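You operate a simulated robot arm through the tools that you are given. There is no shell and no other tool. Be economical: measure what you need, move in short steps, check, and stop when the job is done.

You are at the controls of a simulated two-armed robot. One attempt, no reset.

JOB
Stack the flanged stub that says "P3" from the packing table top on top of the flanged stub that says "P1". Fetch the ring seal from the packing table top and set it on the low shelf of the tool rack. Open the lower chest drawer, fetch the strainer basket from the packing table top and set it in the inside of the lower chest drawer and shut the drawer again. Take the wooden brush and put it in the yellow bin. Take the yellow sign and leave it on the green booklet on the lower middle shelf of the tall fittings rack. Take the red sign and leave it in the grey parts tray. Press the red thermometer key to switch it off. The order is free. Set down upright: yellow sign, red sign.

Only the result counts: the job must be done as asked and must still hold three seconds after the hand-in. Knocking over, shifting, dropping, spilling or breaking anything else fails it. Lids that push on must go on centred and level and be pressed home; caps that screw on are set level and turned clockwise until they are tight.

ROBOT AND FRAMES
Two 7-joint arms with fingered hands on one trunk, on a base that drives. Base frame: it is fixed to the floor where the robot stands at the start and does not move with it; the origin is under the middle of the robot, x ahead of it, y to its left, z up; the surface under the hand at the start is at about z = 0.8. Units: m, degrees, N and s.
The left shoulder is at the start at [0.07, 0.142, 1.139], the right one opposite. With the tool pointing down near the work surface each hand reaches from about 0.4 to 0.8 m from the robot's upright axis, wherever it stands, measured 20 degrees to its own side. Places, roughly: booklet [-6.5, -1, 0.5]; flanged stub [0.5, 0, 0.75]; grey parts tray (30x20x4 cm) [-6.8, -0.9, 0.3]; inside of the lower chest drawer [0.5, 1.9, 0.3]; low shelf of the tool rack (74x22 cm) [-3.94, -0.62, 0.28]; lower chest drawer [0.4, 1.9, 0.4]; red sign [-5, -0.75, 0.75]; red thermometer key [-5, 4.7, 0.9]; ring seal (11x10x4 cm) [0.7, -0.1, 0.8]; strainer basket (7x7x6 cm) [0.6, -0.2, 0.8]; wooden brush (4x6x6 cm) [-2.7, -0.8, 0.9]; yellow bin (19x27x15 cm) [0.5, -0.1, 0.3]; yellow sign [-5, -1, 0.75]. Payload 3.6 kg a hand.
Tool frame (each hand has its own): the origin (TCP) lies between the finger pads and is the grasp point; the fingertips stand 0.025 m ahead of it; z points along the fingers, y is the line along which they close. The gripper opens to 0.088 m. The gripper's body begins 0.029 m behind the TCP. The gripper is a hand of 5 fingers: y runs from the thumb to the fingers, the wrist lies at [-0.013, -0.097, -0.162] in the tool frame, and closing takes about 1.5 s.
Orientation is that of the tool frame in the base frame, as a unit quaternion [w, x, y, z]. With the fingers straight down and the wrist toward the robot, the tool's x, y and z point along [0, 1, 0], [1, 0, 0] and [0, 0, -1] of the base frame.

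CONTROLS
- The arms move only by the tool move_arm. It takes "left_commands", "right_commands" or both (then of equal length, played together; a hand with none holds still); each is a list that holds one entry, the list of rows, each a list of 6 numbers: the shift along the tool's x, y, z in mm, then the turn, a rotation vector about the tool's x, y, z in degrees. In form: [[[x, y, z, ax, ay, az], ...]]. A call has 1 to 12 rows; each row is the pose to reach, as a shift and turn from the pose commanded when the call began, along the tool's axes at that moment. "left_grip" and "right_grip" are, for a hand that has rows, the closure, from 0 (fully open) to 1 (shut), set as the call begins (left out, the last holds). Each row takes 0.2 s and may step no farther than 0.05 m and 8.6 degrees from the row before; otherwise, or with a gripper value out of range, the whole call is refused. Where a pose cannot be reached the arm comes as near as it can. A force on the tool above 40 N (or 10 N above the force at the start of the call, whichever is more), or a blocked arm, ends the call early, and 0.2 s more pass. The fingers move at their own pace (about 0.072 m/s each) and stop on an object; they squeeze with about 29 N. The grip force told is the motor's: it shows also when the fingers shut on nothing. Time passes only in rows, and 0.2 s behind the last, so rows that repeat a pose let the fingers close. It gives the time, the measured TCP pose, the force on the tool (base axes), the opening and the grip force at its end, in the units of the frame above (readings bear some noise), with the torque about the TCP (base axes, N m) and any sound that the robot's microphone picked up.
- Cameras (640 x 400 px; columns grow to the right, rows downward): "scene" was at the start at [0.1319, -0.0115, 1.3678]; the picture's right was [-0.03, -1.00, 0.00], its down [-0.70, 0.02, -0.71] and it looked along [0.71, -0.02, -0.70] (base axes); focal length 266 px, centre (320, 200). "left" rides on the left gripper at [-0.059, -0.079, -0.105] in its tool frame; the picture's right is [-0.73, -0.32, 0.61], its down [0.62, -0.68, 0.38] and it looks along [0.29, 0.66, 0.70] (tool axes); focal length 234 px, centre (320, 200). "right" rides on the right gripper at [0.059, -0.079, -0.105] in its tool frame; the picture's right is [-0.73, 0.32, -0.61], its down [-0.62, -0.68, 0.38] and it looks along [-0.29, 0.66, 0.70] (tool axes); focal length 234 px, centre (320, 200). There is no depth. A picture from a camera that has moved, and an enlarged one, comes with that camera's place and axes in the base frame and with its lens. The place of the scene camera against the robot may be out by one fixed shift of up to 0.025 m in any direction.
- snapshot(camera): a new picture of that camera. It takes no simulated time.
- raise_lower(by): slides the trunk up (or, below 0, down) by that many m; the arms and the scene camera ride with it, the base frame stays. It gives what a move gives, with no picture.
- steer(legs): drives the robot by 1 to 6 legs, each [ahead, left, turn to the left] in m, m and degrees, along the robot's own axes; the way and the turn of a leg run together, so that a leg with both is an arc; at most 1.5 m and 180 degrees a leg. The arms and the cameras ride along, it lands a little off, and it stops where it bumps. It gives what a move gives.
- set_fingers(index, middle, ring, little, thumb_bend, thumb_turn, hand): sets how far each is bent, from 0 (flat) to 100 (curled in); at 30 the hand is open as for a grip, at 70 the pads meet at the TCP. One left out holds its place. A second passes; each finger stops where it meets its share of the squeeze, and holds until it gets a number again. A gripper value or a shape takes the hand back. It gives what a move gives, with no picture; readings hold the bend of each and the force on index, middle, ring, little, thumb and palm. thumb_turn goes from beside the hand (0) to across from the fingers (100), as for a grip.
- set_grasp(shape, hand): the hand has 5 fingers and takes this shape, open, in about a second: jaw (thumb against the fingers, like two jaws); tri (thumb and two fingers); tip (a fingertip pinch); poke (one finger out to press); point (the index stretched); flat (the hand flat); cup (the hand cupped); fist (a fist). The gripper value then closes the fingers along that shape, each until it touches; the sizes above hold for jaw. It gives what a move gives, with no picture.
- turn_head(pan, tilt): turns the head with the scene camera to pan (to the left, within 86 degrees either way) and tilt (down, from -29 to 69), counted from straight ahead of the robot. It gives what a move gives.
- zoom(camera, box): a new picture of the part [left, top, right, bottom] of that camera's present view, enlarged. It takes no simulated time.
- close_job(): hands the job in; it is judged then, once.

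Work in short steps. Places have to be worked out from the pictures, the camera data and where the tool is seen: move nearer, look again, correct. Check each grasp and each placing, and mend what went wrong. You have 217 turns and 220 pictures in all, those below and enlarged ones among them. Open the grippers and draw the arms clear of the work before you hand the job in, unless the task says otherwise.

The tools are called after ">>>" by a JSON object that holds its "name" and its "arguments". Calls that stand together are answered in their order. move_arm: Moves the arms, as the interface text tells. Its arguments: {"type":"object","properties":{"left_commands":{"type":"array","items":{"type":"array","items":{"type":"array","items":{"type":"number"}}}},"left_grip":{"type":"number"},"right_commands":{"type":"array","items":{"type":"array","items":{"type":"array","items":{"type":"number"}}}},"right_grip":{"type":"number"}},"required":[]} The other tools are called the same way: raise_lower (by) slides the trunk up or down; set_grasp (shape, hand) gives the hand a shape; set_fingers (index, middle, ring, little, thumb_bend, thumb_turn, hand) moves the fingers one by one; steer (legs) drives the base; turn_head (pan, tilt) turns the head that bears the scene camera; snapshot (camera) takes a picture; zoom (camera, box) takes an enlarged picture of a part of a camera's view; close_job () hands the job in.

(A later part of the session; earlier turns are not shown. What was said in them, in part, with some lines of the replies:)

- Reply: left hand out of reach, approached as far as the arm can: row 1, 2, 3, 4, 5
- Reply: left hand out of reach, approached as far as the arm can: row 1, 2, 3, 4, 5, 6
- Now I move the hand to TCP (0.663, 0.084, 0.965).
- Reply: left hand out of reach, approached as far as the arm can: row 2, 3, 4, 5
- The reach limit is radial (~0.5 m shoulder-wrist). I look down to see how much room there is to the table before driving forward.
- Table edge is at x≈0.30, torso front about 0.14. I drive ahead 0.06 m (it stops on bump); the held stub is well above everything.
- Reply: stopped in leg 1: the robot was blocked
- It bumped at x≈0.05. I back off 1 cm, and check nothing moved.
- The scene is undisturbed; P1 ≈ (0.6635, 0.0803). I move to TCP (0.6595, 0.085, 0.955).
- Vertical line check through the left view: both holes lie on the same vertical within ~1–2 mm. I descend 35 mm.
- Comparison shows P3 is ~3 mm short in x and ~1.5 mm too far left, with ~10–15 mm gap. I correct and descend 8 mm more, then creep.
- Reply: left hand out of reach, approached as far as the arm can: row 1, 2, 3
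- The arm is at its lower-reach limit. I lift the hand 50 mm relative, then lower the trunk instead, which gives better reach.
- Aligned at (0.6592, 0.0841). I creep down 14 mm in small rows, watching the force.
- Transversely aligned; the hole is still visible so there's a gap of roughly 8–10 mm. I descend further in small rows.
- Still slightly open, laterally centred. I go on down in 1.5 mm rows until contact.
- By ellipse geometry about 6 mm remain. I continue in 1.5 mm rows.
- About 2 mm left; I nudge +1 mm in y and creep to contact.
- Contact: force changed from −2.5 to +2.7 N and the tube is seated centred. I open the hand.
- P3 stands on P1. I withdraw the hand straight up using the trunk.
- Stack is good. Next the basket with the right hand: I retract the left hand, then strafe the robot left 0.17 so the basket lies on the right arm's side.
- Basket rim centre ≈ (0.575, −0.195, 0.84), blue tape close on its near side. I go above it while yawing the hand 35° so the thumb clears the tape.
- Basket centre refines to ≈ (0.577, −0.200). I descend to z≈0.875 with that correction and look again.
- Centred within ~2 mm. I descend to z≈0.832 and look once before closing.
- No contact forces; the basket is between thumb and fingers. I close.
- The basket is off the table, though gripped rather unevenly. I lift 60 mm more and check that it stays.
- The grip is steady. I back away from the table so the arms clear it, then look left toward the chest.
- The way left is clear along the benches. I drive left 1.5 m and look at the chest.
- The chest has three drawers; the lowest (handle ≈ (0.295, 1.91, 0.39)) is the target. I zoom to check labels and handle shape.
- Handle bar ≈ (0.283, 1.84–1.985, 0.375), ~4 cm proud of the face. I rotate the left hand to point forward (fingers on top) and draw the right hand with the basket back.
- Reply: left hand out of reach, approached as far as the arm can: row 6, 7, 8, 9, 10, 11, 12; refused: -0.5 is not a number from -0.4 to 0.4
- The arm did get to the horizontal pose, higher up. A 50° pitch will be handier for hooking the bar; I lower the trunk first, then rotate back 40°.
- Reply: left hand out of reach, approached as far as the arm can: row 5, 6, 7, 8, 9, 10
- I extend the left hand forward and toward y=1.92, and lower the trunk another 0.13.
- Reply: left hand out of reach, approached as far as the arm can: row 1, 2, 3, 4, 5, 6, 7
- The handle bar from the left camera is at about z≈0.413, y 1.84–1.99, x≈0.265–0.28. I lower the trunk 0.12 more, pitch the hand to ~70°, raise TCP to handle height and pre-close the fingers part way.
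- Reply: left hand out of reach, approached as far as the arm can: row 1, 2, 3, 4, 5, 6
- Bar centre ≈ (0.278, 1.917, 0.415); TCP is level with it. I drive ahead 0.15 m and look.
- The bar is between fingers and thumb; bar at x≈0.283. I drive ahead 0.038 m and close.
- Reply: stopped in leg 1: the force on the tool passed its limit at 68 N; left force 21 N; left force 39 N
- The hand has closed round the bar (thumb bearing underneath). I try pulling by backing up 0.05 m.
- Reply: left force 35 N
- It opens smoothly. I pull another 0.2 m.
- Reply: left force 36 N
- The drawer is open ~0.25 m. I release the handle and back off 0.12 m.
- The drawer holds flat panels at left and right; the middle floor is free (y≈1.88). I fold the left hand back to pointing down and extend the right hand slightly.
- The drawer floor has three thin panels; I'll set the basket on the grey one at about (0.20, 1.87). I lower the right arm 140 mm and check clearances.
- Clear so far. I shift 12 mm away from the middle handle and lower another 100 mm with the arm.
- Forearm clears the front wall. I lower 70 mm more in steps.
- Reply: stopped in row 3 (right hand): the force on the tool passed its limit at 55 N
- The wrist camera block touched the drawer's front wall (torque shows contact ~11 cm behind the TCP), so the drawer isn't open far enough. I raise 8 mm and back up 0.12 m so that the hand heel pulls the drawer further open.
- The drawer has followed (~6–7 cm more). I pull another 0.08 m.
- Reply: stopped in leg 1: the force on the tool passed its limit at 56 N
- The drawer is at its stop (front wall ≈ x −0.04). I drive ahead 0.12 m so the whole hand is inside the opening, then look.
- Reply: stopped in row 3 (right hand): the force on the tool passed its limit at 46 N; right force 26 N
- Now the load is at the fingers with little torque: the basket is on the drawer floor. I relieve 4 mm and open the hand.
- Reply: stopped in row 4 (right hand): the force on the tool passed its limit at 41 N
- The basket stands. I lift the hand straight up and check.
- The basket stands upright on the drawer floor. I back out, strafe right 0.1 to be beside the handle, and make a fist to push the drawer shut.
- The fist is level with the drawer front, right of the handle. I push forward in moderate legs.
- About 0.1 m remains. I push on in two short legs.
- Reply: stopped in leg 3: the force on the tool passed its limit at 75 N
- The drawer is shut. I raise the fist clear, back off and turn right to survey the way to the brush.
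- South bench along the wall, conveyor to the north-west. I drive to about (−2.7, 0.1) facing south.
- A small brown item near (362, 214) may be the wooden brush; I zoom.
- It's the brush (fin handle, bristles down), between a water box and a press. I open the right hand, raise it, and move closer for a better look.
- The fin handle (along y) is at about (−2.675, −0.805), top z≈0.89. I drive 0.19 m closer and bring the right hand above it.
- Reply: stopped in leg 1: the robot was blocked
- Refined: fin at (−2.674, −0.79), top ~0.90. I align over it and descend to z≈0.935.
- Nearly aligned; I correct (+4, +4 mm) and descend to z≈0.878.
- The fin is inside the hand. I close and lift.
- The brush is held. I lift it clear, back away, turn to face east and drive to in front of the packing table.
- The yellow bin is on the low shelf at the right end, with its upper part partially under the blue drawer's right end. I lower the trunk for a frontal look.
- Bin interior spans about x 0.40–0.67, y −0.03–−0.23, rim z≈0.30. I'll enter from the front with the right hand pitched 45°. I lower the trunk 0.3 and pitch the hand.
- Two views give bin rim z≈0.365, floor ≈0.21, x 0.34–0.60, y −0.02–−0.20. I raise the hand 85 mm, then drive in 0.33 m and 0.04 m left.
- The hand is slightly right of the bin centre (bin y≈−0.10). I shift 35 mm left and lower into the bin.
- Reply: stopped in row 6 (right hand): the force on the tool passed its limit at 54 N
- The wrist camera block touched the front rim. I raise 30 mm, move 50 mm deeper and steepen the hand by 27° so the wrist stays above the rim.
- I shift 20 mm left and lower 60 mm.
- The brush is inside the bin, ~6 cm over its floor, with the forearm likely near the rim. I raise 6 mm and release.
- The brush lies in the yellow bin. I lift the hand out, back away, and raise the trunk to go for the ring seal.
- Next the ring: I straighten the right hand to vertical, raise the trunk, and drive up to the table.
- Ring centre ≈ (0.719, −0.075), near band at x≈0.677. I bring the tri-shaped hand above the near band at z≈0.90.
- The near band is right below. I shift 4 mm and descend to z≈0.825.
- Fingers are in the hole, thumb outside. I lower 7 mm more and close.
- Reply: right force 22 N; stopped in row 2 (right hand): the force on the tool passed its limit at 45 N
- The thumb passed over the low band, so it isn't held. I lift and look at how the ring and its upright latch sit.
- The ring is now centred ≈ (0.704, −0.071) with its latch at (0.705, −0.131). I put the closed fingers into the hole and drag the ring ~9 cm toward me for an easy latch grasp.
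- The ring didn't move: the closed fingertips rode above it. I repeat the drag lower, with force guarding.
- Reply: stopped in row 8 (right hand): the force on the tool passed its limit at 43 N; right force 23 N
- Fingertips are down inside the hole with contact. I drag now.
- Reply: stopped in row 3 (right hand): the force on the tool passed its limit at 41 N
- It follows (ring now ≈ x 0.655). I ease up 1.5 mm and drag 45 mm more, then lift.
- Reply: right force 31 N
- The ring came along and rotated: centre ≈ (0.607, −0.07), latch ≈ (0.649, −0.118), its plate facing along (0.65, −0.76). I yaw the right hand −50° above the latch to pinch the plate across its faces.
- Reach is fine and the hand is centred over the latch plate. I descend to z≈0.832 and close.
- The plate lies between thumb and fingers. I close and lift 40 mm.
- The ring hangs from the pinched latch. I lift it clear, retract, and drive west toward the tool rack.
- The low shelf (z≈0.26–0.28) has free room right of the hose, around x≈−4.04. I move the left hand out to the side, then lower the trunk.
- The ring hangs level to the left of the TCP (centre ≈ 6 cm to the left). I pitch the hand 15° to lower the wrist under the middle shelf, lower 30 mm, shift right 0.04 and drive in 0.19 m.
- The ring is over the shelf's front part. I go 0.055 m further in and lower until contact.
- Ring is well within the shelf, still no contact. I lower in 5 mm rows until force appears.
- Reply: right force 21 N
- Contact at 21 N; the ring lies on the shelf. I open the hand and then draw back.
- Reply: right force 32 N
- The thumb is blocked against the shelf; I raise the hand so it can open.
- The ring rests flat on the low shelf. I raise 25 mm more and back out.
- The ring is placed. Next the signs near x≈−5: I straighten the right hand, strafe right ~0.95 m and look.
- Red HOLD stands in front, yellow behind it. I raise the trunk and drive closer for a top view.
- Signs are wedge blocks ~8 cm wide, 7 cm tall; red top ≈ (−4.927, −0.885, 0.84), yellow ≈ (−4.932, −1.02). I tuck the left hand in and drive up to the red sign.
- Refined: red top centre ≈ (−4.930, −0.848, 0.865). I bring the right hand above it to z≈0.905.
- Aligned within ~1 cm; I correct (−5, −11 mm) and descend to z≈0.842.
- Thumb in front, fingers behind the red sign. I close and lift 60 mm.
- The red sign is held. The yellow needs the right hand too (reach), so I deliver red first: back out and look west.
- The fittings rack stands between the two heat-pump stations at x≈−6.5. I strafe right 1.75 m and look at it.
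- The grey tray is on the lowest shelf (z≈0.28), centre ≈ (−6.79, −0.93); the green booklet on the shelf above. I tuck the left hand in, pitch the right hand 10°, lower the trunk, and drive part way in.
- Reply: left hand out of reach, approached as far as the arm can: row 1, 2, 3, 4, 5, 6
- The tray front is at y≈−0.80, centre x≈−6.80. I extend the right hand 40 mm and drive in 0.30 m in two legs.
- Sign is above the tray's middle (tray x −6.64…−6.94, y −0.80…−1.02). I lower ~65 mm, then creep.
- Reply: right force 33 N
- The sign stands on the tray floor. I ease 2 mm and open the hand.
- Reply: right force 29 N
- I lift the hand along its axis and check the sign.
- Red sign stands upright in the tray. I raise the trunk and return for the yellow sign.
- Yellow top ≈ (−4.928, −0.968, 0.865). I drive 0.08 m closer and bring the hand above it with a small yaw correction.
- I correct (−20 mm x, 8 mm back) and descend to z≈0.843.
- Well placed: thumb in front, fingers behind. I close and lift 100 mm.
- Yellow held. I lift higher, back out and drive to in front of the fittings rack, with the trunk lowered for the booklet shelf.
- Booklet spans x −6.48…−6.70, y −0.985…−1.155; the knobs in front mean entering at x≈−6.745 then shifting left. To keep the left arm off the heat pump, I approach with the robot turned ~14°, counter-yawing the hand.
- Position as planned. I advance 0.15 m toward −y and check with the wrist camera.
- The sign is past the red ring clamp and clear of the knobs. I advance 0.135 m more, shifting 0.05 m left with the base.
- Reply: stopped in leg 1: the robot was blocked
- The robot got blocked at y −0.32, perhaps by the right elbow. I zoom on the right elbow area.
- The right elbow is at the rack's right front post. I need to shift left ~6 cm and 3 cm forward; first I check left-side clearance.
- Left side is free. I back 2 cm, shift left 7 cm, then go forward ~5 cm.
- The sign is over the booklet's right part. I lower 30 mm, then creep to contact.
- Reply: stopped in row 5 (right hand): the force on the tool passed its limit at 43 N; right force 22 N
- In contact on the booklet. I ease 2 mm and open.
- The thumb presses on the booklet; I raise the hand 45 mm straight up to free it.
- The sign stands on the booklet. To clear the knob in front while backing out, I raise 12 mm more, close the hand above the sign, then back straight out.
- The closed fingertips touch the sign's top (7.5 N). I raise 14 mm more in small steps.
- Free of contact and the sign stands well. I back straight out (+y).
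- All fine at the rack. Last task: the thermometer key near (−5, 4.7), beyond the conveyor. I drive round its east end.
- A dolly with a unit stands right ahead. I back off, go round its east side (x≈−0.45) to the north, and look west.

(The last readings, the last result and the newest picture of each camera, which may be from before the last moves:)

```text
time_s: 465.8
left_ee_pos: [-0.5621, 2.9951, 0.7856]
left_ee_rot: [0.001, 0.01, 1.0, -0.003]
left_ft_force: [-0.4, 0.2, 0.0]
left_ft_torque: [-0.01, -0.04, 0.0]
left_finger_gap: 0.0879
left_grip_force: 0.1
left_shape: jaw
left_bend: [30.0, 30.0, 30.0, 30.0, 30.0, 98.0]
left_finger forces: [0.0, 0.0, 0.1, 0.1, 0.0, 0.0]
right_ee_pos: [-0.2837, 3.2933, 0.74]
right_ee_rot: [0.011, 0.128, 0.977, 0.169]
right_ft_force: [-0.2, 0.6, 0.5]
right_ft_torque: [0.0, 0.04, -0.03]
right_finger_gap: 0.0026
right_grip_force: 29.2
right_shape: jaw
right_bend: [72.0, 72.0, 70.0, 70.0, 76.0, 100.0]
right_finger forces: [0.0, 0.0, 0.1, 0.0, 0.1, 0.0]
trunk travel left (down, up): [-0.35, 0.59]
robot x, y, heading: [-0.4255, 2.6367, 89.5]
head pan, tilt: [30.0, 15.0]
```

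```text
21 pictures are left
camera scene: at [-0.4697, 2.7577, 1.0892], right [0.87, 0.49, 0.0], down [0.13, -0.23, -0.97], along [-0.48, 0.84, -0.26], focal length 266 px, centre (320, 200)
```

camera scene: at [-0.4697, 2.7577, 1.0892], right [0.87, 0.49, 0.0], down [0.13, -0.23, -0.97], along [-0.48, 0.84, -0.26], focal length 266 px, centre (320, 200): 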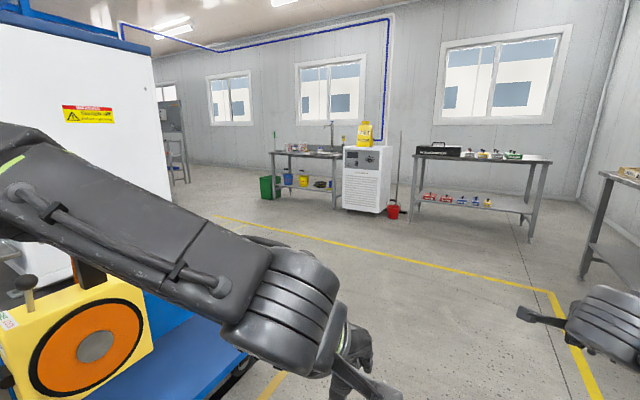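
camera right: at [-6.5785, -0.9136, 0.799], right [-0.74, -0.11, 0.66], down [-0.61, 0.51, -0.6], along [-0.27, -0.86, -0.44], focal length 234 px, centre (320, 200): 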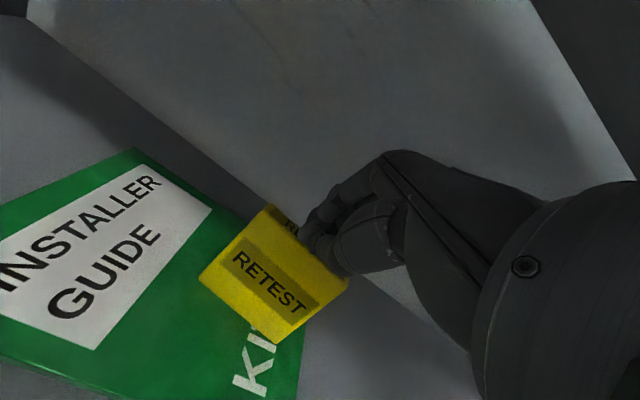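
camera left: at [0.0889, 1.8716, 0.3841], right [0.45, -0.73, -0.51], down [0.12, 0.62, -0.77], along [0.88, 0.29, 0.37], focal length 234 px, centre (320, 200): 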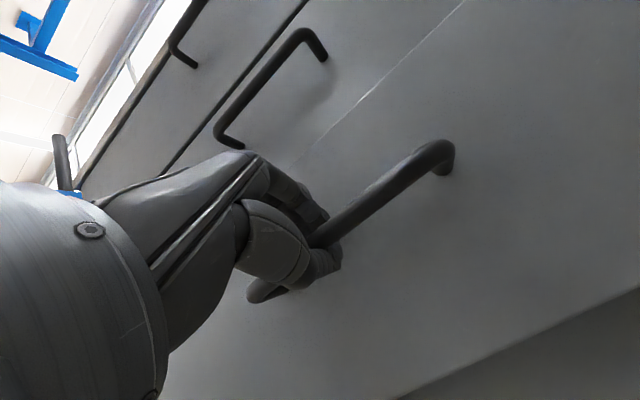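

The north side is open. I drive north to y≈4.1, turn west and go to x≈−2.8, then look.

>>> {"name": "steer", "arguments": {"legs": [[1.45, 0, 0], [0, 0, 90], [1.2, 0, 0], [1.2, 0, 0]]}}

>>> {"name": "turn_head", "arguments": {"pan": -10, "tilt": 15}}

>>> {"name": "snapshot", "arguments": {"camera": "scene"}}

```text
time_s: 488.3
left_ee_pos: [-3.1862, 3.8782, 0.786]
left_ee_rot: [-0.003, 0.708, -0.706, 0.002]
left_ft_force: [0.2, -0.3, -0.2]
left_ft_torque: [0.0, -0.01, -0.01]
left_finger_gap: 0.0879
left_grip_force: 0.1
left_shape: jaw
left_bend: [30.0, 30.0, 30.0, 30.0, 30.0, 98.0]
left_finger forces: [0.0, 0.0, 0.0, 0.0, 0.0, 0.0]
right_ee_pos: [-3.4918, 4.1502, 0.7399]
right_ee_rot: [-0.114, -0.609, 0.775, 0.124]
right_ft_force: [0.3, -0.6, -1.4]
right_ft_torque: [-0.01, -0.03, 0.03]
right_finger_gap: 0.0024
right_grip_force: 29.2
right_shape: jaw
right_bend: [72.0, 72.0, 70.0, 70.0, 76.0, 100.0]
right_finger forces: [0.0, 0.1, 0.0, 0.0, 0.0, 0.0]
trunk travel left (down, up): [-0.35, 0.59]
robot x, y, heading: [-2.8304, 4.0232, -179.3]
head pan, tilt: [30.0, 15.0]
```

```text
time_s: 489.4
left_ee_pos: [-3.1877, 3.8782, 0.7859]
left_ee_rot: [-0.003, 0.708, -0.706, 0.002]
left_ft_force: [0.6, 0.7, -0.4]
left_ft_torque: [-0.01, 0.01, 0.0]
left_finger_gap: 0.088
left_grip_force: 0.2
left_shape: jaw
left_bend: [30.0, 30.0, 30.0, 30.0, 30.0, 98.0]
left_finger forces: [0.1, 0.0, 0.0, 0.0, 0.1, 0.1]
right_ee_pos: [-3.4915, 4.1511, 0.7409]
right_ee_rot: [-0.113, -0.609, 0.775, 0.124]
right_ft_force: [-0.9, 0.8, 0.5]
right_ft_torque: [0.04, 0.01, 0.03]
right_finger_gap: 0.0024
right_grip_force: 28.7
right_shape: jaw
right_bend: [72.0, 72.0, 70.0, 70.0, 76.0, 100.0]
right_finger forces: [0.0, 0.0, 0.1, 0.1, 0.0, 0.1]
trunk travel left (down, up): [-0.35, 0.59]
robot x, y, heading: [-2.8311, 4.0216, -179.1]
head pan, tilt: [-10.0, 15.0]
```

```text
20 pictures are left
camera scene: at [-2.9735, 4.0278, 1.0892], right [0.16, 0.99, 0.0], down [0.26, -0.04, -0.97], along [-0.95, 0.15, -0.26], focal length 266 px, centre (320, 200)
```

scene: 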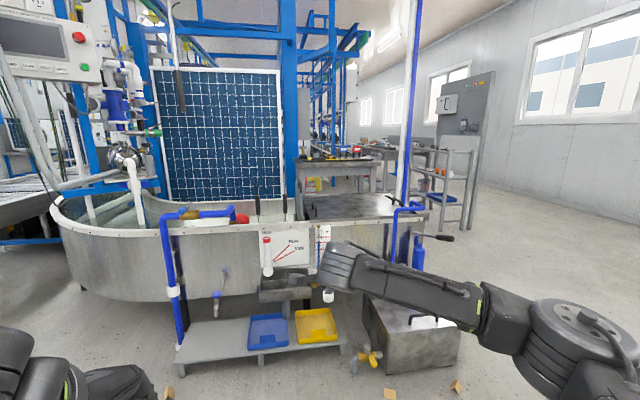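

The key should be around pixel (363, 155), on the bench behind the tank. I zoom in there.

>>> {"name": "zoom", "arguments": {"camera": "scene", "box": [285, 110, 445, 215]}}

```text
3.81 times, centred on (365, 162) of scene
camera zoom: at [-2.9735, 4.0278, 1.0892], right [0.16, 0.99, 0.0], down [0.26, -0.04, -0.97], along [-0.95, 0.15, -0.26], focal length 1012 px, centre (149, 343)
```

zoom: 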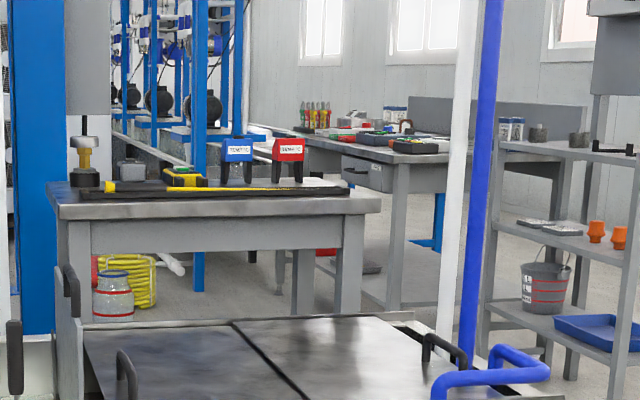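

The red and blue thermometers ("TEMP °C") stand on the bench at about (−5.15, 4.68). I raise the trunk, go round by the north side and face south to it.

>>> {"name": "raise_lower", "arguments": {"by": 0.4}}

>>> {"name": "steer", "arguments": {"legs": [[0, -1.3, 0], [1.1, 0, 0], [1.1, 0, 0], [0, 0, 89]]}}

>>> {"name": "turn_head", "arguments": {"pan": 0, "tilt": 35}}

>>> {"name": "snapshot", "arguments": {"camera": "scene"}}

```text
time_s: 493.2
left_ee_pos: [-3.1879, 3.8786, 1.1859]
left_ee_rot: [-0.002, 0.708, -0.706, 0.002]
left_ft_force: [0.1, 0.2, -1.1]
left_ft_torque: [0.04, -0.01, 0.01]
left_finger_gap: 0.0879
left_grip_force: 0.1
left_shape: jaw
left_bend: [30.0, 30.0, 30.0, 30.0, 30.0, 98.0]
left_finger forces: [0.0, 0.0, 0.0, 0.1, 0.1, 0.1]
right_ee_pos: [-3.4919, 4.1506, 1.1407]
right_ee_rot: [-0.115, -0.609, 0.775, 0.125]
right_ft_force: [-1.4, -0.3, 0.1]
right_ft_torque: [0.0, -0.01, -0.02]
right_finger_gap: 0.0022
right_grip_force: 28.8
right_shape: jaw
right_bend: [72.0, 72.0, 70.0, 70.0, 76.0, 100.0]
right_finger forces: [0.0, 0.0, 0.0, 0.1, 0.0, 0.0]
trunk travel left (down, up): [-0.75, 0.19]
robot x, y, heading: [-2.8324, 4.0193, -178.9]
head pan, tilt: [-10.0, 15.0]
```

```text
time_s: 514.1
left_ee_pos: [-4.9048, 4.9549, 1.1857]
left_ee_rot: [-0.004, 1.0, -0.005, 0.0]
left_ft_force: [0.4, -0.7, 0.3]
left_ft_torque: [0.01, -0.01, 0.0]
left_finger_gap: 0.0878
left_grip_force: 0.0
left_shape: jaw
left_bend: [30.0, 30.0, 30.0, 30.0, 30.0, 98.0]
left_finger forces: [0.0, 0.0, 0.0, 0.0, 0.0, 0.0]
right_ee_pos: [-5.1793, 4.6545, 1.1401]
right_ee_rot: [0.169, 0.978, -0.124, -0.009]
right_ft_force: [0.3, 0.3, 0.0]
right_ft_torque: [-0.03, -0.02, -0.01]
right_finger_gap: 0.0023
right_grip_force: 29.0
right_shape: jaw
right_bend: [72.0, 72.0, 70.0, 70.0, 76.0, 100.0]
right_finger forces: [0.0, 0.1, 0.0, 0.0, 0.0, 0.0]
trunk travel left (down, up): [-0.75, 0.19]
robot x, y, heading: [-5.0436, 5.3096, -90.0]
head pan, tilt: [-10.0, 15.0]
```

```text
time_s: 514.9
left_ee_pos: [-4.9042, 4.9542, 1.1863]
left_ee_rot: [-0.004, 1.0, -0.006, 0.001]
left_ft_force: [-0.1, 0.1, -0.6]
left_ft_torque: [0.0, -0.05, -0.02]
left_finger_gap: 0.0881
left_grip_force: 0.0
left_shape: jaw
left_bend: [30.0, 30.0, 30.0, 30.0, 30.0, 98.0]
left_finger forces: [0.0, 0.1, 0.0, 0.1, 0.0, 0.0]
right_ee_pos: [-5.1798, 4.6538, 1.1398]
right_ee_rot: [0.169, 0.978, -0.124, -0.009]
right_ft_force: [-0.4, -1.1, -0.1]
right_ft_torque: [0.02, 0.0, 0.0]
right_finger_gap: 0.0026
right_grip_force: 28.4
right_shape: jaw
right_bend: [72.0, 72.0, 70.0, 70.0, 76.0, 100.0]
right_finger forces: [0.0, 0.0, 0.0, 0.0, 0.1, 0.0]
trunk travel left (down, up): [-0.75, 0.19]
robot x, y, heading: [-5.0445, 5.3159, -89.6]
head pan, tilt: [0.0, 35.0]
```

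```text
18 pictures are left
camera scene: at [-5.044, 5.1651, 1.4573], right [-1.0, 0.0, 0.0], down [0.0, 0.57, -0.82], along [0.0, -0.82, -0.57], focal length 266 px, centre (320, 200)
```

scene: 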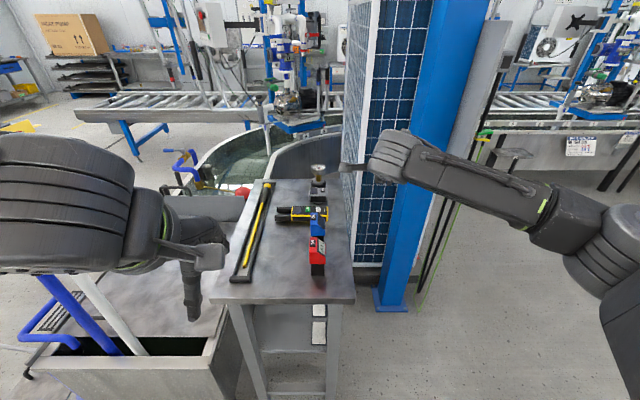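

I see both thermometers on the bench; I zoom on the red one.

>>> {"name": "zoom", "arguments": {"camera": "scene", "box": [270, 185, 370, 300]}}

```text
3.48 times, centred on (320, 242) of scene
camera zoom: at [-5.044, 5.1651, 1.4573], right [-1.0, 0.0, 0.0], down [0.0, 0.57, -0.82], along [0.0, -0.82, -0.57], focal length 924 px, centre (320, 52)
```

zoom: 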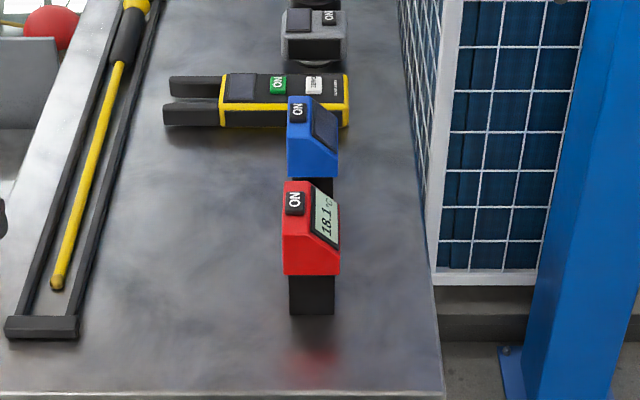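

The red thermometer's "ON" key is on its top at ≈ (−5.025, 4.648, 0.934). I use the left hand: shift right 0.18 m, forward 0.08, and set the poke shape.

>>> {"name": "steer", "arguments": {"legs": [[0.08, -0.17, 0]]}}

>>> {"name": "set_grasp", "arguments": {"hand": "left", "shape": "poke"}}

>>> {"name": "move_arm", "arguments": {"left_commands": [[[0, 40, 0, 0, 0, 0], [0, 80, 0, 0, 0, 0], [0, 120, 30, 0, 0, 0], [0, 150, 60, 0, 0, 0], [0, 150, 60, 0, 0, 0]]]}}

>>> {"name": "snapshot", "arguments": {"camera": "left"}}

>>> {"name": "snapshot", "arguments": {"camera": "scene"}}

```text
time_s: 516.4
left_ee_pos: [-5.0691, 4.8747, 1.1865]
left_ee_rot: [-0.002, 1.0, -0.006, -0.001]
left_ft_force: [1.2, 0.4, 0.4]
left_ft_torque: [-0.02, -0.03, 0.02]
left_finger_gap: 0.088
left_grip_force: 0.1
left_shape: jaw
left_bend: [30.0, 30.0, 30.0, 30.0, 30.0, 98.0]
left_finger forces: [0.0, 0.1, 0.1, 0.0, 0.0, 0.0]
right_ee_pos: [-5.344, 4.5745, 1.1419]
right_ee_rot: [0.17, 0.978, -0.124, -0.009]
right_ft_force: [0.7, 0.0, 0.2]
right_ft_torque: [0.04, 0.01, -0.02]
right_finger_gap: 0.0024
right_grip_force: 28.5
right_shape: jaw
right_bend: [72.0, 72.0, 70.0, 70.0, 76.0, 100.0]
right_finger forces: [0.1, 0.0, 0.1, 0.1, 0.0, 0.1]
trunk travel left (down, up): [-0.75, 0.19]
robot x, y, heading: [-5.2098, 5.23, -89.8]
head pan, tilt: [0.0, 35.0]
```

```text
time_s: 517.3
left_ee_pos: [-5.0706, 4.8729, 1.1865]
left_ee_rot: [-0.003, 1.0, -0.006, 0.0]
left_ft_force: [0.1, -0.5, 0.7]
left_ft_torque: [0.01, 0.0, -0.01]
left_finger_gap: 0.0
left_grip_force: 0.0
left_shape: poke
left_bend: [70.0, 70.0, 99.0, 99.0, 100.0, 100.0]
left_finger forces: [0.1, 0.1, 0.0, 0.1, 0.0, 0.0]
right_ee_pos: [-5.3465, 4.572, 1.1401]
right_ee_rot: [0.169, 0.978, -0.125, -0.009]
right_ft_force: [-0.4, -0.2, -0.4]
right_ft_torque: [0.01, -0.03, 0.02]
right_finger_gap: 0.0024
right_grip_force: 28.7
right_shape: jaw
right_bend: [72.0, 72.0, 70.0, 70.0, 76.0, 100.0]
right_finger forces: [0.0, 0.0, 0.1, 0.1, 0.0, 0.0]
trunk travel left (down, up): [-0.75, 0.19]
robot x, y, heading: [-5.2082, 5.2344, -90.0]
head pan, tilt: [0.0, 35.0]
```

```text
time_s: 518.5
left_ee_pos: [-5.0727, 4.7251, 1.1269]
left_ee_rot: [-0.003, 1.0, -0.005, 0.0]
left_ft_force: [0.2, 0.5, 0.7]
left_ft_torque: [0.02, 0.03, -0.01]
left_finger_gap: 0.0
left_grip_force: 0.1
left_shape: poke
left_bend: [70.0, 70.0, 99.0, 99.0, 100.0, 100.0]
left_finger forces: [0.0, 0.0, 0.0, 0.0, 0.1, 0.0]
right_ee_pos: [-5.3459, 4.5743, 1.1426]
right_ee_rot: [0.169, 0.978, -0.125, -0.009]
right_ft_force: [0.2, 1.4, 1.3]
right_ft_torque: [0.03, 0.0, -0.02]
right_finger_gap: 0.0027
right_grip_force: 28.7
right_shape: jaw
right_bend: [72.0, 72.0, 70.0, 70.0, 76.0, 100.0]
right_finger forces: [0.0, 0.0, 0.0, 0.1, 0.0, 0.0]
trunk travel left (down, up): [-0.75, 0.19]
robot x, y, heading: [-5.2085, 5.2298, -90.1]
head pan, tilt: [0.0, 35.0]
```

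```text
16 pictures are left
camera left: at [-5.132, 4.8048, 1.2314], right [-0.72, 0.34, -0.61], down [0.63, 0.68, -0.38], along [0.28, -0.66, -0.7], focal length 234 px, centre (320, 200)
```

left: 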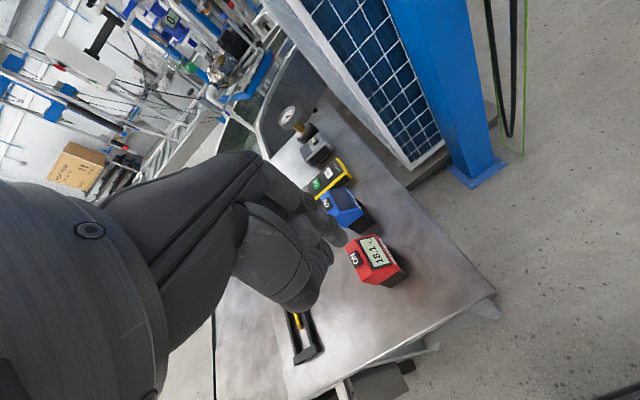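

```text
15 pictures are left
camera scene: at [-5.21, 5.0857, 1.4574], right [-1.0, 0.0, 0.0], down [0.0, 0.57, -0.82], along [0.0, -0.82, -0.57], focal length 266 px, centre (320, 200)
```

scene: 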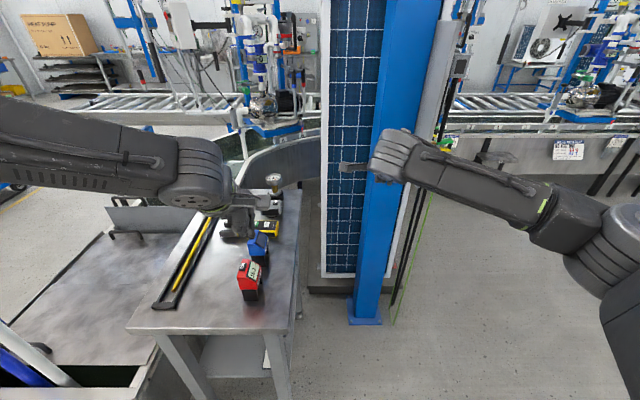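

In poke shape the fingertips sit ~25 mm ahead of the TCP. Key ≈ (−5.026, 4.658, ~0.945). I move above it to z≈1.02 and look.

>>> {"name": "move_arm", "arguments": {"left_commands": [[[16, 22, 30, 0, 0, 0], [32, 45, 60, 0, 0, 0], [47, 67, 90, 0, 0, 0], [47, 67, 105, 0, 0, 0], [47, 67, 105, 0, 0, 0]]]}}

>>> {"name": "zoom", "arguments": {"camera": "left", "box": [240, 160, 440, 330]}}

>>> {"name": "zoom", "arguments": {"camera": "scene", "box": [190, 180, 310, 310]}}

```text
time_s: 519.7
left_ee_pos: [-5.0251, 4.6582, 1.0191]
left_ee_rot: [-0.002, 1.0, -0.006, 0.0]
left_ft_force: [0.0, 0.4, 0.1]
left_ft_torque: [0.01, -0.02, -0.01]
left_finger_gap: 0.0001
left_grip_force: 0.1
left_shape: poke
left_bend: [70.0, 70.0, 99.0, 99.0, 100.0, 100.0]
left_finger forces: [0.0, 0.1, 0.0, 0.0, 0.1, 0.1]
right_ee_pos: [-5.346, 4.5738, 1.1405]
right_ee_rot: [0.168, 0.978, -0.125, -0.009]
right_ft_force: [-0.5, -0.1, -0.1]
right_ft_torque: [-0.02, 0.02, 0.02]
right_finger_gap: 0.0024
right_grip_force: 29.2
right_shape: jaw
right_bend: [72.0, 72.0, 70.0, 70.0, 76.0, 100.0]
right_finger forces: [0.0, 0.1, 0.0, 0.0, 0.0, 0.1]
trunk travel left (down, up): [-0.75, 0.19]
robot x, y, heading: [-5.21, 5.2335, -89.8]
head pan, tilt: [0.0, 35.0]
```

```text
2.35 times, centred on (340, 245) of left
camera zoom: at [-5.0836, 4.7386, 1.1251], right [-0.72, 0.34, -0.61], down [0.63, 0.68, -0.38], along [0.28, -0.66, -0.7], focal length 551 px, centre (273, 94)
```

zoom: 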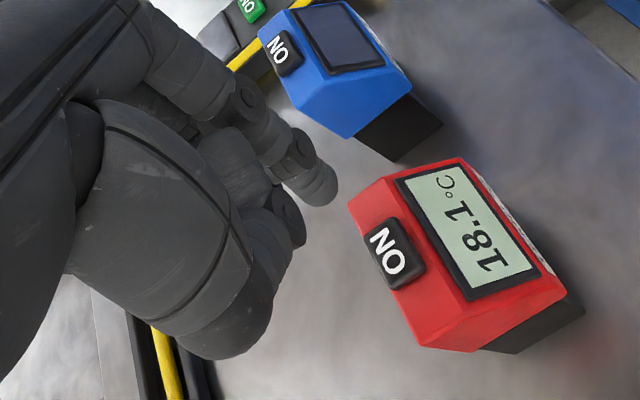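

```text
3.08 times, centred on (250, 245) of scene
camera zoom: at [-5.21, 5.0846, 1.4572], right [-1.0, 0.0, 0.0], down [0.0, 0.57, -0.82], along [0.0, -0.82, -0.57], focal length 817 px, centre (535, 62)
```

zoom: 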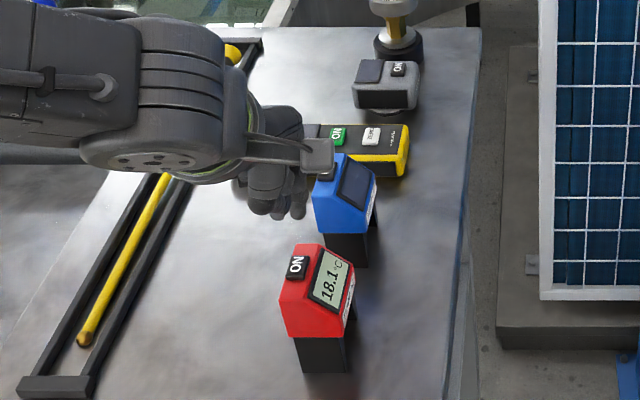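

The curled thumb might foul the device in poke shape; I raise 60 mm and switch to the "point" shape (index stretched) and look where its tip is.

>>> {"name": "move_arm", "arguments": {"left_commands": [[[0, 0, -30, 0, 0, 0], [0, 0, -60, 0, 0, 0], [0, 0, -60, 0, 0, 0]]]}}

>>> {"name": "set_grasp", "arguments": {"hand": "left", "shape": "point"}}

>>> {"name": "snapshot", "arguments": {"camera": "left"}}

>>> {"name": "zoom", "arguments": {"camera": "scene", "box": [190, 150, 310, 280]}}

```text
time_s: 520.5
left_ee_pos: [-5.0262, 4.6561, 1.081]
left_ee_rot: [-0.004, 1.0, -0.005, -0.001]
left_ft_force: [0.2, 0.6, 0.2]
left_ft_torque: [-0.01, 0.05, 0.01]
left_finger_gap: 0.0
left_grip_force: 0.1
left_shape: poke
left_bend: [70.0, 70.0, 99.0, 99.0, 100.0, 100.0]
left_finger forces: [0.0, 0.0, 0.1, 0.0, 0.1, 0.1]
right_ee_pos: [-5.3453, 4.5721, 1.14]
right_ee_rot: [0.169, 0.978, -0.125, -0.009]
right_ft_force: [-0.4, 0.1, 0.4]
right_ft_torque: [0.01, 0.01, -0.01]
right_finger_gap: 0.0025
right_grip_force: 28.9
right_shape: jaw
right_bend: [72.0, 72.0, 70.0, 70.0, 76.0, 100.0]
right_finger forces: [0.0, 0.0, 0.0, 0.1, 0.1, 0.0]
trunk travel left (down, up): [-0.75, 0.19]
robot x, y, heading: [-5.2096, 5.2324, -90.2]
head pan, tilt: [0.0, 35.0]
```

```text
time_s: 521.4
left_ee_pos: [-5.0259, 4.6575, 1.0806]
left_ee_rot: [-0.004, 1.0, -0.006, 0.001]
left_ft_force: [-0.6, 0.4, 0.2]
left_ft_torque: [0.0, 0.02, 0.0]
left_finger_gap: 0.0
left_grip_force: 0.1
left_shape: point
left_bend: [20.0, 100.0, 100.0, 100.0, 98.0, 88.0]
left_finger forces: [0.0, 0.0, 0.0, 0.1, 0.1, 0.0]
right_ee_pos: [-5.3467, 4.5729, 1.1403]
right_ee_rot: [0.168, 0.978, -0.125, -0.008]
right_ft_force: [0.7, 0.3, -0.4]
right_ft_torque: [0.02, 0.0, 0.02]
right_finger_gap: 0.0027
right_grip_force: 29.4
right_shape: jaw
right_bend: [72.0, 72.0, 70.0, 70.0, 76.0, 100.0]
right_finger forces: [0.0, 0.0, 0.1, 0.0, 0.0, 0.0]
trunk travel left (down, up): [-0.75, 0.19]
robot x, y, heading: [-5.2084, 5.2293, -90.1]
head pan, tilt: [0.0, 35.0]
```

```text
12 pictures are left
camera left: at [-5.0845, 4.737, 1.1861], right [-0.72, 0.34, -0.61], down [0.63, 0.68, -0.38], along [0.28, -0.66, -0.7], focal length 234 px, centre (320, 200)
```

left: 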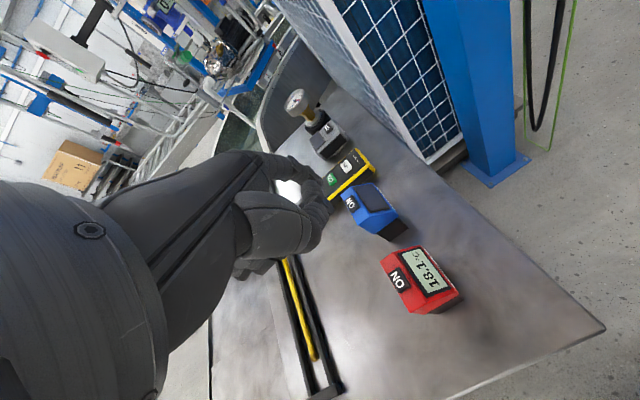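

```text
3.08 times, centred on (250, 215) of scene
camera zoom: at [-5.2098, 5.0842, 1.4572], right [-1.0, 0.0, 0.0], down [0.0, 0.57, -0.82], along [0.0, -0.82, -0.57], focal length 817 px, centre (535, 154)
```

zoom: 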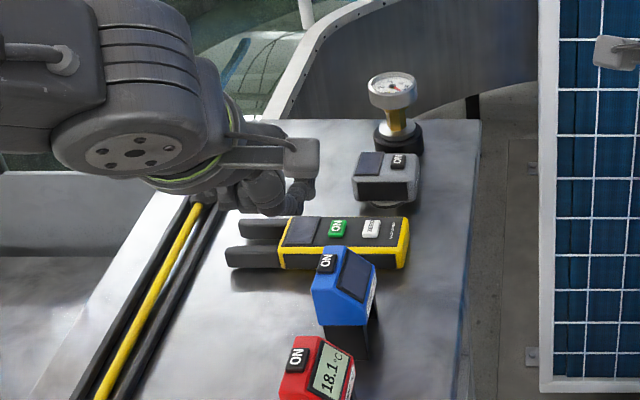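

"Point" hides the fingertip, so I go back to "poke" (its thumb is ~3.5 cm above the tip, safe). I align to TCP (−5.022, 4.667) and lower to z≈1.0.

>>> {"name": "set_grasp", "arguments": {"hand": "left", "shape": "poke"}}

>>> {"name": "move_arm", "arguments": {"left_commands": [[[2, -5, 25, 0, 0, 0], [4, -10, 50, 0, 0, 0], [4, -10, 80, 0, 0, 0], [4, -10, 80, 0, 0, 0]]]}}

>>> {"name": "zoom", "arguments": {"camera": "left", "box": [240, 160, 440, 330]}}

>>> {"name": "zoom", "arguments": {"camera": "scene", "box": [200, 200, 290, 300]}}

```text
time_s: 522.3
left_ee_pos: [-5.0248, 4.6568, 1.08]
left_ee_rot: [-0.004, 1.0, -0.006, 0.0]
left_ft_force: [0.2, -1.0, -0.4]
left_ft_torque: [0.01, -0.03, 0.03]
left_finger_gap: 0.0001
left_grip_force: 0.0
left_shape: poke
left_bend: [70.0, 70.0, 99.0, 99.0, 100.0, 100.0]
left_finger forces: [0.1, 0.0, 0.0, 0.1, 0.0, 0.0]
right_ee_pos: [-5.3467, 4.5742, 1.1406]
right_ee_rot: [0.169, 0.978, -0.124, -0.009]
right_ft_force: [0.6, -0.3, -0.3]
right_ft_torque: [0.01, -0.02, 0.0]
right_finger_gap: 0.0024
right_grip_force: 28.5
right_shape: jaw
right_bend: [72.0, 72.0, 70.0, 70.0, 76.0, 100.0]
right_finger forces: [0.1, 0.1, 0.0, 0.1, 0.1, 0.0]
trunk travel left (down, up): [-0.75, 0.19]
robot x, y, heading: [-5.2105, 5.2298, -90.2]
head pan, tilt: [0.0, 35.0]
```

```text
time_s: 523.3
left_ee_pos: [-5.0226, 4.6666, 1.0001]
left_ee_rot: [-0.003, 1.0, -0.006, 0.0]
left_ft_force: [0.7, 0.7, 0.1]
left_ft_torque: [0.0, 0.03, 0.0]
left_finger_gap: 0.0
left_grip_force: 0.1
left_shape: poke
left_bend: [70.0, 70.0, 99.0, 99.0, 100.0, 100.0]
left_finger forces: [0.0, 0.0, 0.0, 0.0, 0.1, 0.1]
right_ee_pos: [-5.3468, 4.5728, 1.1406]
right_ee_rot: [0.168, 0.978, -0.125, -0.009]
right_ft_force: [0.6, -1.5, -0.6]
right_ft_torque: [-0.02, -0.03, 0.0]
right_finger_gap: 0.0024
right_grip_force: 29.1
right_shape: jaw
right_bend: [72.0, 72.0, 70.0, 70.0, 76.0, 100.0]
right_finger forces: [0.1, 0.0, 0.0, 0.0, 0.0, 0.1]
trunk travel left (down, up): [-0.75, 0.19]
robot x, y, heading: [-5.21, 5.2292, -90.2]
head pan, tilt: [0.0, 35.0]
```

```text
2.35 times, centred on (340, 245) of left
camera zoom: at [-5.0807, 4.7474, 1.1056], right [-0.72, 0.34, -0.6], down [0.63, 0.68, -0.38], along [0.28, -0.66, -0.7], focal length 551 px, centre (273, 94)
```

zoom: 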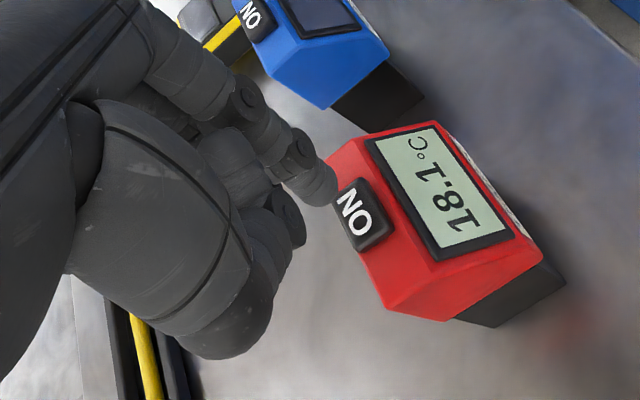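

```text
4.00 times, centred on (245, 250) of scene
camera zoom: at [-5.2099, 5.0844, 1.4572], right [-1.0, 0.0, 0.0], down [0.0, 0.57, -0.82], along [0.0, -0.82, -0.57], focal length 1062 px, centre (620, 0)
```

zoom: 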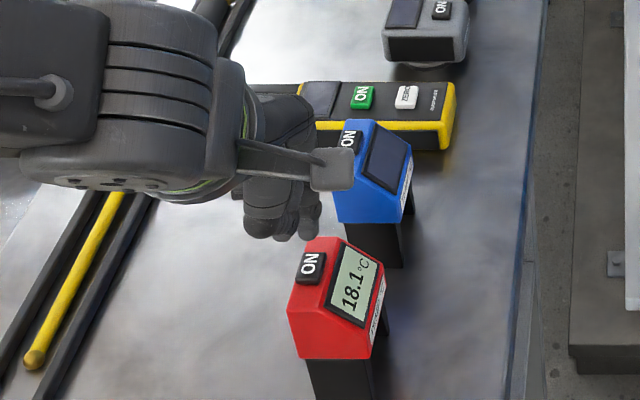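

Fingertip is within ~3 mm of the key laterally, ~33 mm above it. I correct and press down gently.

>>> {"name": "move_arm", "arguments": {"left_commands": [[[2, 3, 12, 0, 0, 0], [2, 3, 24, 0, 0, 0], [2, 3, 30, 0, 0, 0], [2, 3, 33, 0, 0, 0]]]}}

>>> {"name": "zoom", "arguments": {"camera": "left", "box": [260, 120, 460, 300]}}

```text
time_s: 524.3
left_ee_pos: [-5.0207, 4.6667, 0.968]
left_ee_rot: [-0.001, 1.0, -0.006, 0.0]
left_ft_force: [1.4, -0.9, 11.4]
left_ft_torque: [-0.06, -0.03, -0.01]
left_finger_gap: 0.0001
left_grip_force: 0.1
left_shape: poke
left_bend: [70.0, 70.0, 99.0, 99.0, 100.0, 100.0]
left_finger forces: [9.7, 0.4, 0.0, 0.1, 0.0, 0.0]
right_ee_pos: [-5.3454, 4.5742, 1.142]
right_ee_rot: [0.17, 0.977, -0.125, -0.009]
right_ft_force: [-0.1, -0.8, -0.6]
right_ft_torque: [0.02, 0.0, 0.03]
right_finger_gap: 0.0023
right_grip_force: 29.2
right_shape: jaw
right_bend: [72.0, 72.0, 70.0, 70.0, 76.0, 100.0]
right_finger forces: [0.0, 0.0, 0.0, 0.0, 0.0, 0.1]
trunk travel left (down, up): [-0.75, 0.19]
robot x, y, heading: [-5.2102, 5.2268, -89.9]
head pan, tilt: [0.0, 35.0]
heard: click
```

```text
2.22 times, centred on (360, 210) of left
camera zoom: at [-5.0788, 4.746, 1.0733], right [-0.72, 0.33, -0.61], down [0.63, 0.67, -0.38], along [0.28, -0.66, -0.7], focal length 520 px, centre (231, 178)
```

zoom: 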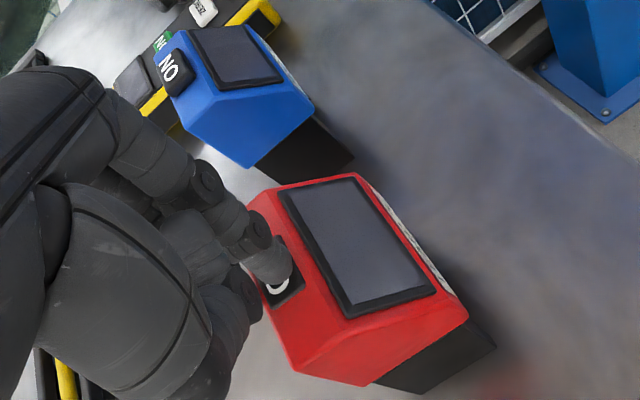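

The click was heard and the display is dark: it's off. I lift the finger straight up and away.

>>> {"name": "move_arm", "arguments": {"left_commands": [[[0, 0, -10, 0, 0, 0], [0, 0, -30, 0, 0, 0], [0, 0, -70, 0, 0, 0], [0, 0, -110, 0, 0, 0], [0, -40, -140, 0, 0, 0], [0, -80, -140, 0, 0, 0]]]}}

>>> {"name": "steer", "arguments": {"legs": [[-0.35, 0, 0]]}}

>>> {"name": "set_grasp", "arguments": {"hand": "left", "shape": "jaw"}}

>>> {"name": "set_grasp", "arguments": {"hand": "right", "shape": "jaw"}}

>>> {"name": "zoom", "arguments": {"camera": "scene", "box": [200, 130, 340, 280]}}

```text
time_s: 525.7
left_ee_pos: [-5.0214, 4.7474, 1.1078]
left_ee_rot: [-0.002, 1.0, -0.007, 0.0]
left_ft_force: [0.8, 0.4, -0.1]
left_ft_torque: [-0.01, 0.03, -0.03]
left_finger_gap: 0.0001
left_grip_force: 0.1
left_shape: poke
left_bend: [70.0, 70.0, 99.0, 99.0, 100.0, 100.0]
left_finger forces: [0.1, 0.1, 0.0, 0.0, 0.0, 0.0]
right_ee_pos: [-5.3446, 4.574, 1.1421]
right_ee_rot: [0.17, 0.977, -0.125, -0.009]
right_ft_force: [0.5, 0.0, -0.9]
right_ft_torque: [0.03, 0.0, 0.0]
right_finger_gap: 0.0025
right_grip_force: 29.6
right_shape: jaw
right_bend: [72.0, 72.0, 70.0, 70.0, 76.0, 100.0]
right_finger forces: [0.0, 0.0, 0.0, 0.0, 0.0, 0.0]
trunk travel left (down, up): [-0.75, 0.19]
robot x, y, heading: [-5.2087, 5.2304, -89.8]
head pan, tilt: [0.0, 35.0]
```

```text
time_s: 527.9
left_ee_pos: [-5.0169, 5.0762, 1.108]
left_ee_rot: [-0.004, 1.0, -0.008, 0.001]
left_ft_force: [-0.1, 0.2, -1.2]
left_ft_torque: [-0.03, 0.0, -0.01]
left_finger_gap: 0.0001
left_grip_force: 0.0
left_shape: poke
left_bend: [70.0, 70.0, 99.0, 99.0, 100.0, 100.0]
left_finger forces: [0.0, 0.0, 0.1, 0.0, 0.1, 0.1]
right_ee_pos: [-5.3453, 4.9045, 1.1424]
right_ee_rot: [0.17, 0.977, -0.129, -0.009]
right_ft_force: [0.2, -0.5, -0.3]
right_ft_torque: [-0.01, -0.02, -0.01]
right_finger_gap: 0.0024
right_grip_force: 28.8
right_shape: jaw
right_bend: [72.0, 72.0, 70.0, 70.0, 76.0, 100.0]
right_finger forces: [0.0, 0.0, 0.1, 0.0, 0.0, 0.0]
trunk travel left (down, up): [-0.75, 0.19]
robot x, y, heading: [-5.2066, 5.5641, -90.2]
head pan, tilt: [0.0, 35.0]
stopped in leg 1: the robot was blocked; the commanded pose is now the measured one
```

```text
time_s: 528.8
left_ee_pos: [-5.0161, 5.0738, 1.1081]
left_ee_rot: [-0.004, 1.0, -0.009, 0.0]
left_ft_force: [0.9, -0.5, -0.6]
left_ft_torque: [-0.01, 0.0, 0.04]
left_finger_gap: 0.0878
left_grip_force: 0.0
left_shape: jaw
left_bend: [30.0, 30.0, 30.0, 30.0, 30.0, 98.0]
left_finger forces: [0.1, 0.0, 0.0, 0.0, 0.1, 0.0]
right_ee_pos: [-5.3416, 4.9029, 1.1391]
right_ee_rot: [0.168, 0.977, -0.127, -0.009]
right_ft_force: [-0.2, 0.1, 0.9]
right_ft_torque: [-0.01, -0.04, 0.01]
right_finger_gap: 0.0024
right_grip_force: 29.2
right_shape: jaw
right_bend: [72.0, 72.0, 70.0, 70.0, 76.0, 100.0]
right_finger forces: [0.0, 0.0, 0.1, 0.0, 0.0, 0.0]
trunk travel left (down, up): [-0.75, 0.19]
robot x, y, heading: [-5.2054, 5.5619, -90.6]
head pan, tilt: [0.0, 35.0]
```

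```text
time_s: 529.7
left_ee_pos: [-5.0161, 5.0735, 1.1072]
left_ee_rot: [-0.004, 1.0, -0.008, 0.0]
left_ft_force: [0.1, 0.3, 0.3]
left_ft_torque: [-0.01, 0.01, 0.05]
left_finger_gap: 0.0878
left_grip_force: 0.0
left_shape: jaw
left_bend: [30.0, 30.0, 30.0, 30.0, 30.0, 98.0]
left_finger forces: [0.0, 0.0, 0.0, 0.0, 0.1, 0.1]
right_ee_pos: [-5.343, 4.9036, 1.1399]
right_ee_rot: [0.168, 0.977, -0.127, -0.009]
right_ft_force: [0.6, -0.8, 0.1]
right_ft_torque: [-0.03, 0.01, -0.02]
right_finger_gap: 0.0878
right_grip_force: 0.0
right_shape: jaw
right_bend: [30.0, 30.0, 30.0, 30.0, 30.0, 98.0]
right_finger forces: [0.0, 0.1, 0.0, 0.0, 0.0, 0.1]
trunk travel left (down, up): [-0.75, 0.19]
robot x, y, heading: [-5.2005, 5.5636, -90.6]
head pan, tilt: [0.0, 35.0]
```

```text
2.67 times, centred on (270, 205) of scene
camera zoom: at [-5.203, 5.4138, 1.4572], right [-1.0, 0.0, 0.0], down [0.0, 0.57, -0.82], along [0.0, -0.82, -0.57], focal length 708 px, centre (453, 187)
```

zoom: 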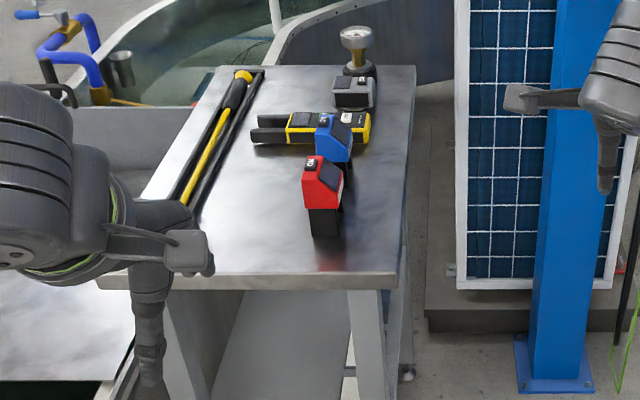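

Thermometer stands and is off. The back-off bumped into something behind; I move forward 0.1 m and look to both sides/back.

>>> {"name": "steer", "arguments": {"legs": [[0.1, 0, 0]]}}

>>> {"name": "turn_head", "arguments": {"pan": 86, "tilt": 30}}

>>> {"name": "snapshot", "arguments": {"camera": "scene"}}

>>> {"name": "turn_head", "arguments": {"pan": -86, "tilt": 30}}

>>> {"name": "snapshot", "arguments": {"camera": "scene"}}

```text
time_s: 530.9
left_ee_pos: [-5.0163, 4.978, 1.1087]
left_ee_rot: [-0.003, 1.0, -0.008, 0.001]
left_ft_force: [0.3, 0.1, -0.6]
left_ft_torque: [-0.02, -0.01, -0.02]
left_finger_gap: 0.0879
left_grip_force: 0.1
left_shape: jaw
left_bend: [30.0, 30.0, 30.0, 30.0, 30.0, 98.0]
left_finger forces: [0.1, 0.0, 0.0, 0.1, 0.0, 0.0]
right_ee_pos: [-5.3425, 4.8069, 1.1408]
right_ee_rot: [0.169, 0.977, -0.127, -0.009]
right_ft_force: [-0.1, 0.0, 0.0]
right_ft_torque: [-0.01, -0.03, 0.02]
right_finger_gap: 0.0878
right_grip_force: 0.1
right_shape: jaw
right_bend: [30.0, 30.0, 30.0, 30.0, 30.0, 98.0]
right_finger forces: [0.0, 0.1, 0.0, 0.0, 0.0, 0.0]
trunk travel left (down, up): [-0.75, 0.19]
robot x, y, heading: [-5.2018, 5.4647, -90.3]
head pan, tilt: [0.0, 35.0]
```

```text
time_s: 532.5
left_ee_pos: [-5.0177, 4.9758, 1.1078]
left_ee_rot: [-0.002, 1.0, -0.008, 0.0]
left_ft_force: [0.4, 0.2, 0.3]
left_ft_torque: [0.01, 0.02, -0.02]
left_finger_gap: 0.0879
left_grip_force: 0.0
left_shape: jaw
left_bend: [30.0, 30.0, 30.0, 30.0, 30.0, 98.0]
left_finger forces: [0.0, 0.0, 0.0, 0.0, 0.0, 0.1]
right_ee_pos: [-5.3421, 4.8062, 1.1405]
right_ee_rot: [0.169, 0.977, -0.127, -0.009]
right_ft_force: [0.1, 0.6, 0.4]
right_ft_torque: [-0.01, -0.01, -0.02]
right_finger_gap: 0.0877
right_grip_force: 0.0
right_shape: jaw
right_bend: [30.0, 30.0, 30.0, 30.0, 30.0, 98.0]
right_finger forces: [0.0, 0.1, 0.0, 0.1, 0.0, 0.0]
trunk travel left (down, up): [-0.75, 0.19]
robot x, y, heading: [-5.2042, 5.4606, -90.3]
head pan, tilt: [85.9, 30.0]
```

```text
6 pictures are left
camera scene: at [-5.1129, 5.3971, 1.465], right [-0.08, -1.0, 0.0], down [-0.5, 0.04, -0.87], along [0.86, -0.07, -0.5], focal length 266 px, centre (320, 200)
```

scene: 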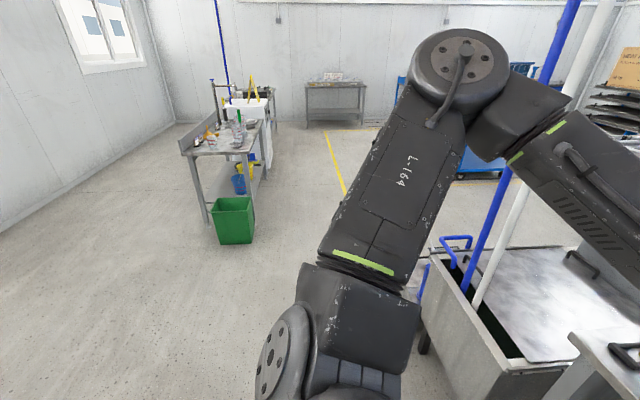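

```text
time_s: 535.1
left_ee_pos: [-5.0164, 4.9767, 1.1079]
left_ee_rot: [-0.004, 1.0, -0.009, 0.0]
left_ft_force: [0.2, 0.3, -0.1]
left_ft_torque: [-0.02, 0.0, 0.01]
left_finger_gap: 0.088
left_grip_force: 0.1
left_shape: jaw
left_bend: [30.0, 30.0, 30.0, 30.0, 30.0, 98.0]
left_finger forces: [0.1, 0.0, 0.0, 0.1, 0.0, 0.1]
right_ee_pos: [-5.3423, 4.8057, 1.1398]
right_ee_rot: [0.169, 0.977, -0.127, -0.009]
right_ft_force: [0.4, 0.1, 0.2]
right_ft_torque: [0.01, 0.02, 0.01]
right_finger_gap: 0.0876
right_grip_force: 0.1
right_shape: jaw
right_bend: [30.0, 30.0, 30.0, 30.0, 30.0, 98.0]
right_finger forces: [0.1, 0.0, 0.1, 0.0, 0.1, 0.1]
trunk travel left (down, up): [-0.75, 0.19]
robot x, y, heading: [-5.2046, 5.4619, -90.2]
head pan, tilt: [-85.9, 30.0]
```

```text
5 pictures are left
camera scene: at [-5.2934, 5.3978, 1.465], right [-0.07, 1.0, 0.0], down [0.5, 0.03, -0.87], along [-0.86, -0.06, -0.5], focal length 266 px, centre (320, 200)
```

scene: 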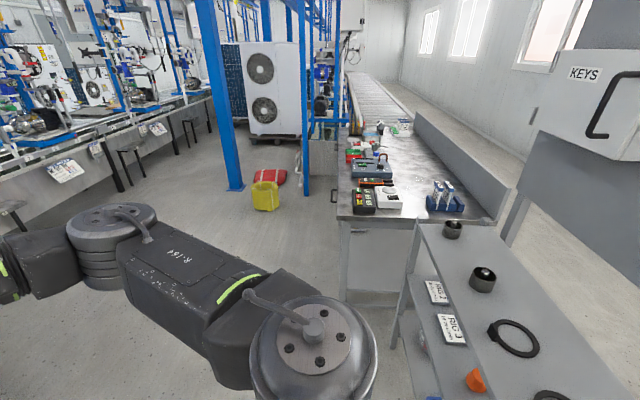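

Nothing looks disturbed there, both hands are open and clear of the work, and all seven sub-tasks have been checked. I hand in.

>>> {"name": "close_job", "arguments": {}}

```text
The job is handed in.
```

I finished every part of the job and handed it in:
- P3 stands on P1.
- The ring seal is on the tool rack's low shelf.
- The strainer basket is in the lower chest drawer, which is shut.
- The brush is in the yellow bin.
- The yellow sign is upright on the green booklet, and the red sign is upright in the grey tray.
- The thermometer is off: I heard the click and its display went dark.

On the way the robot bumped the packing table, the brush bench, something at the fittings rack (probably its right front post) and something behind it at the thermometer bench. I saw nothing displaced in the pictures afterwards.
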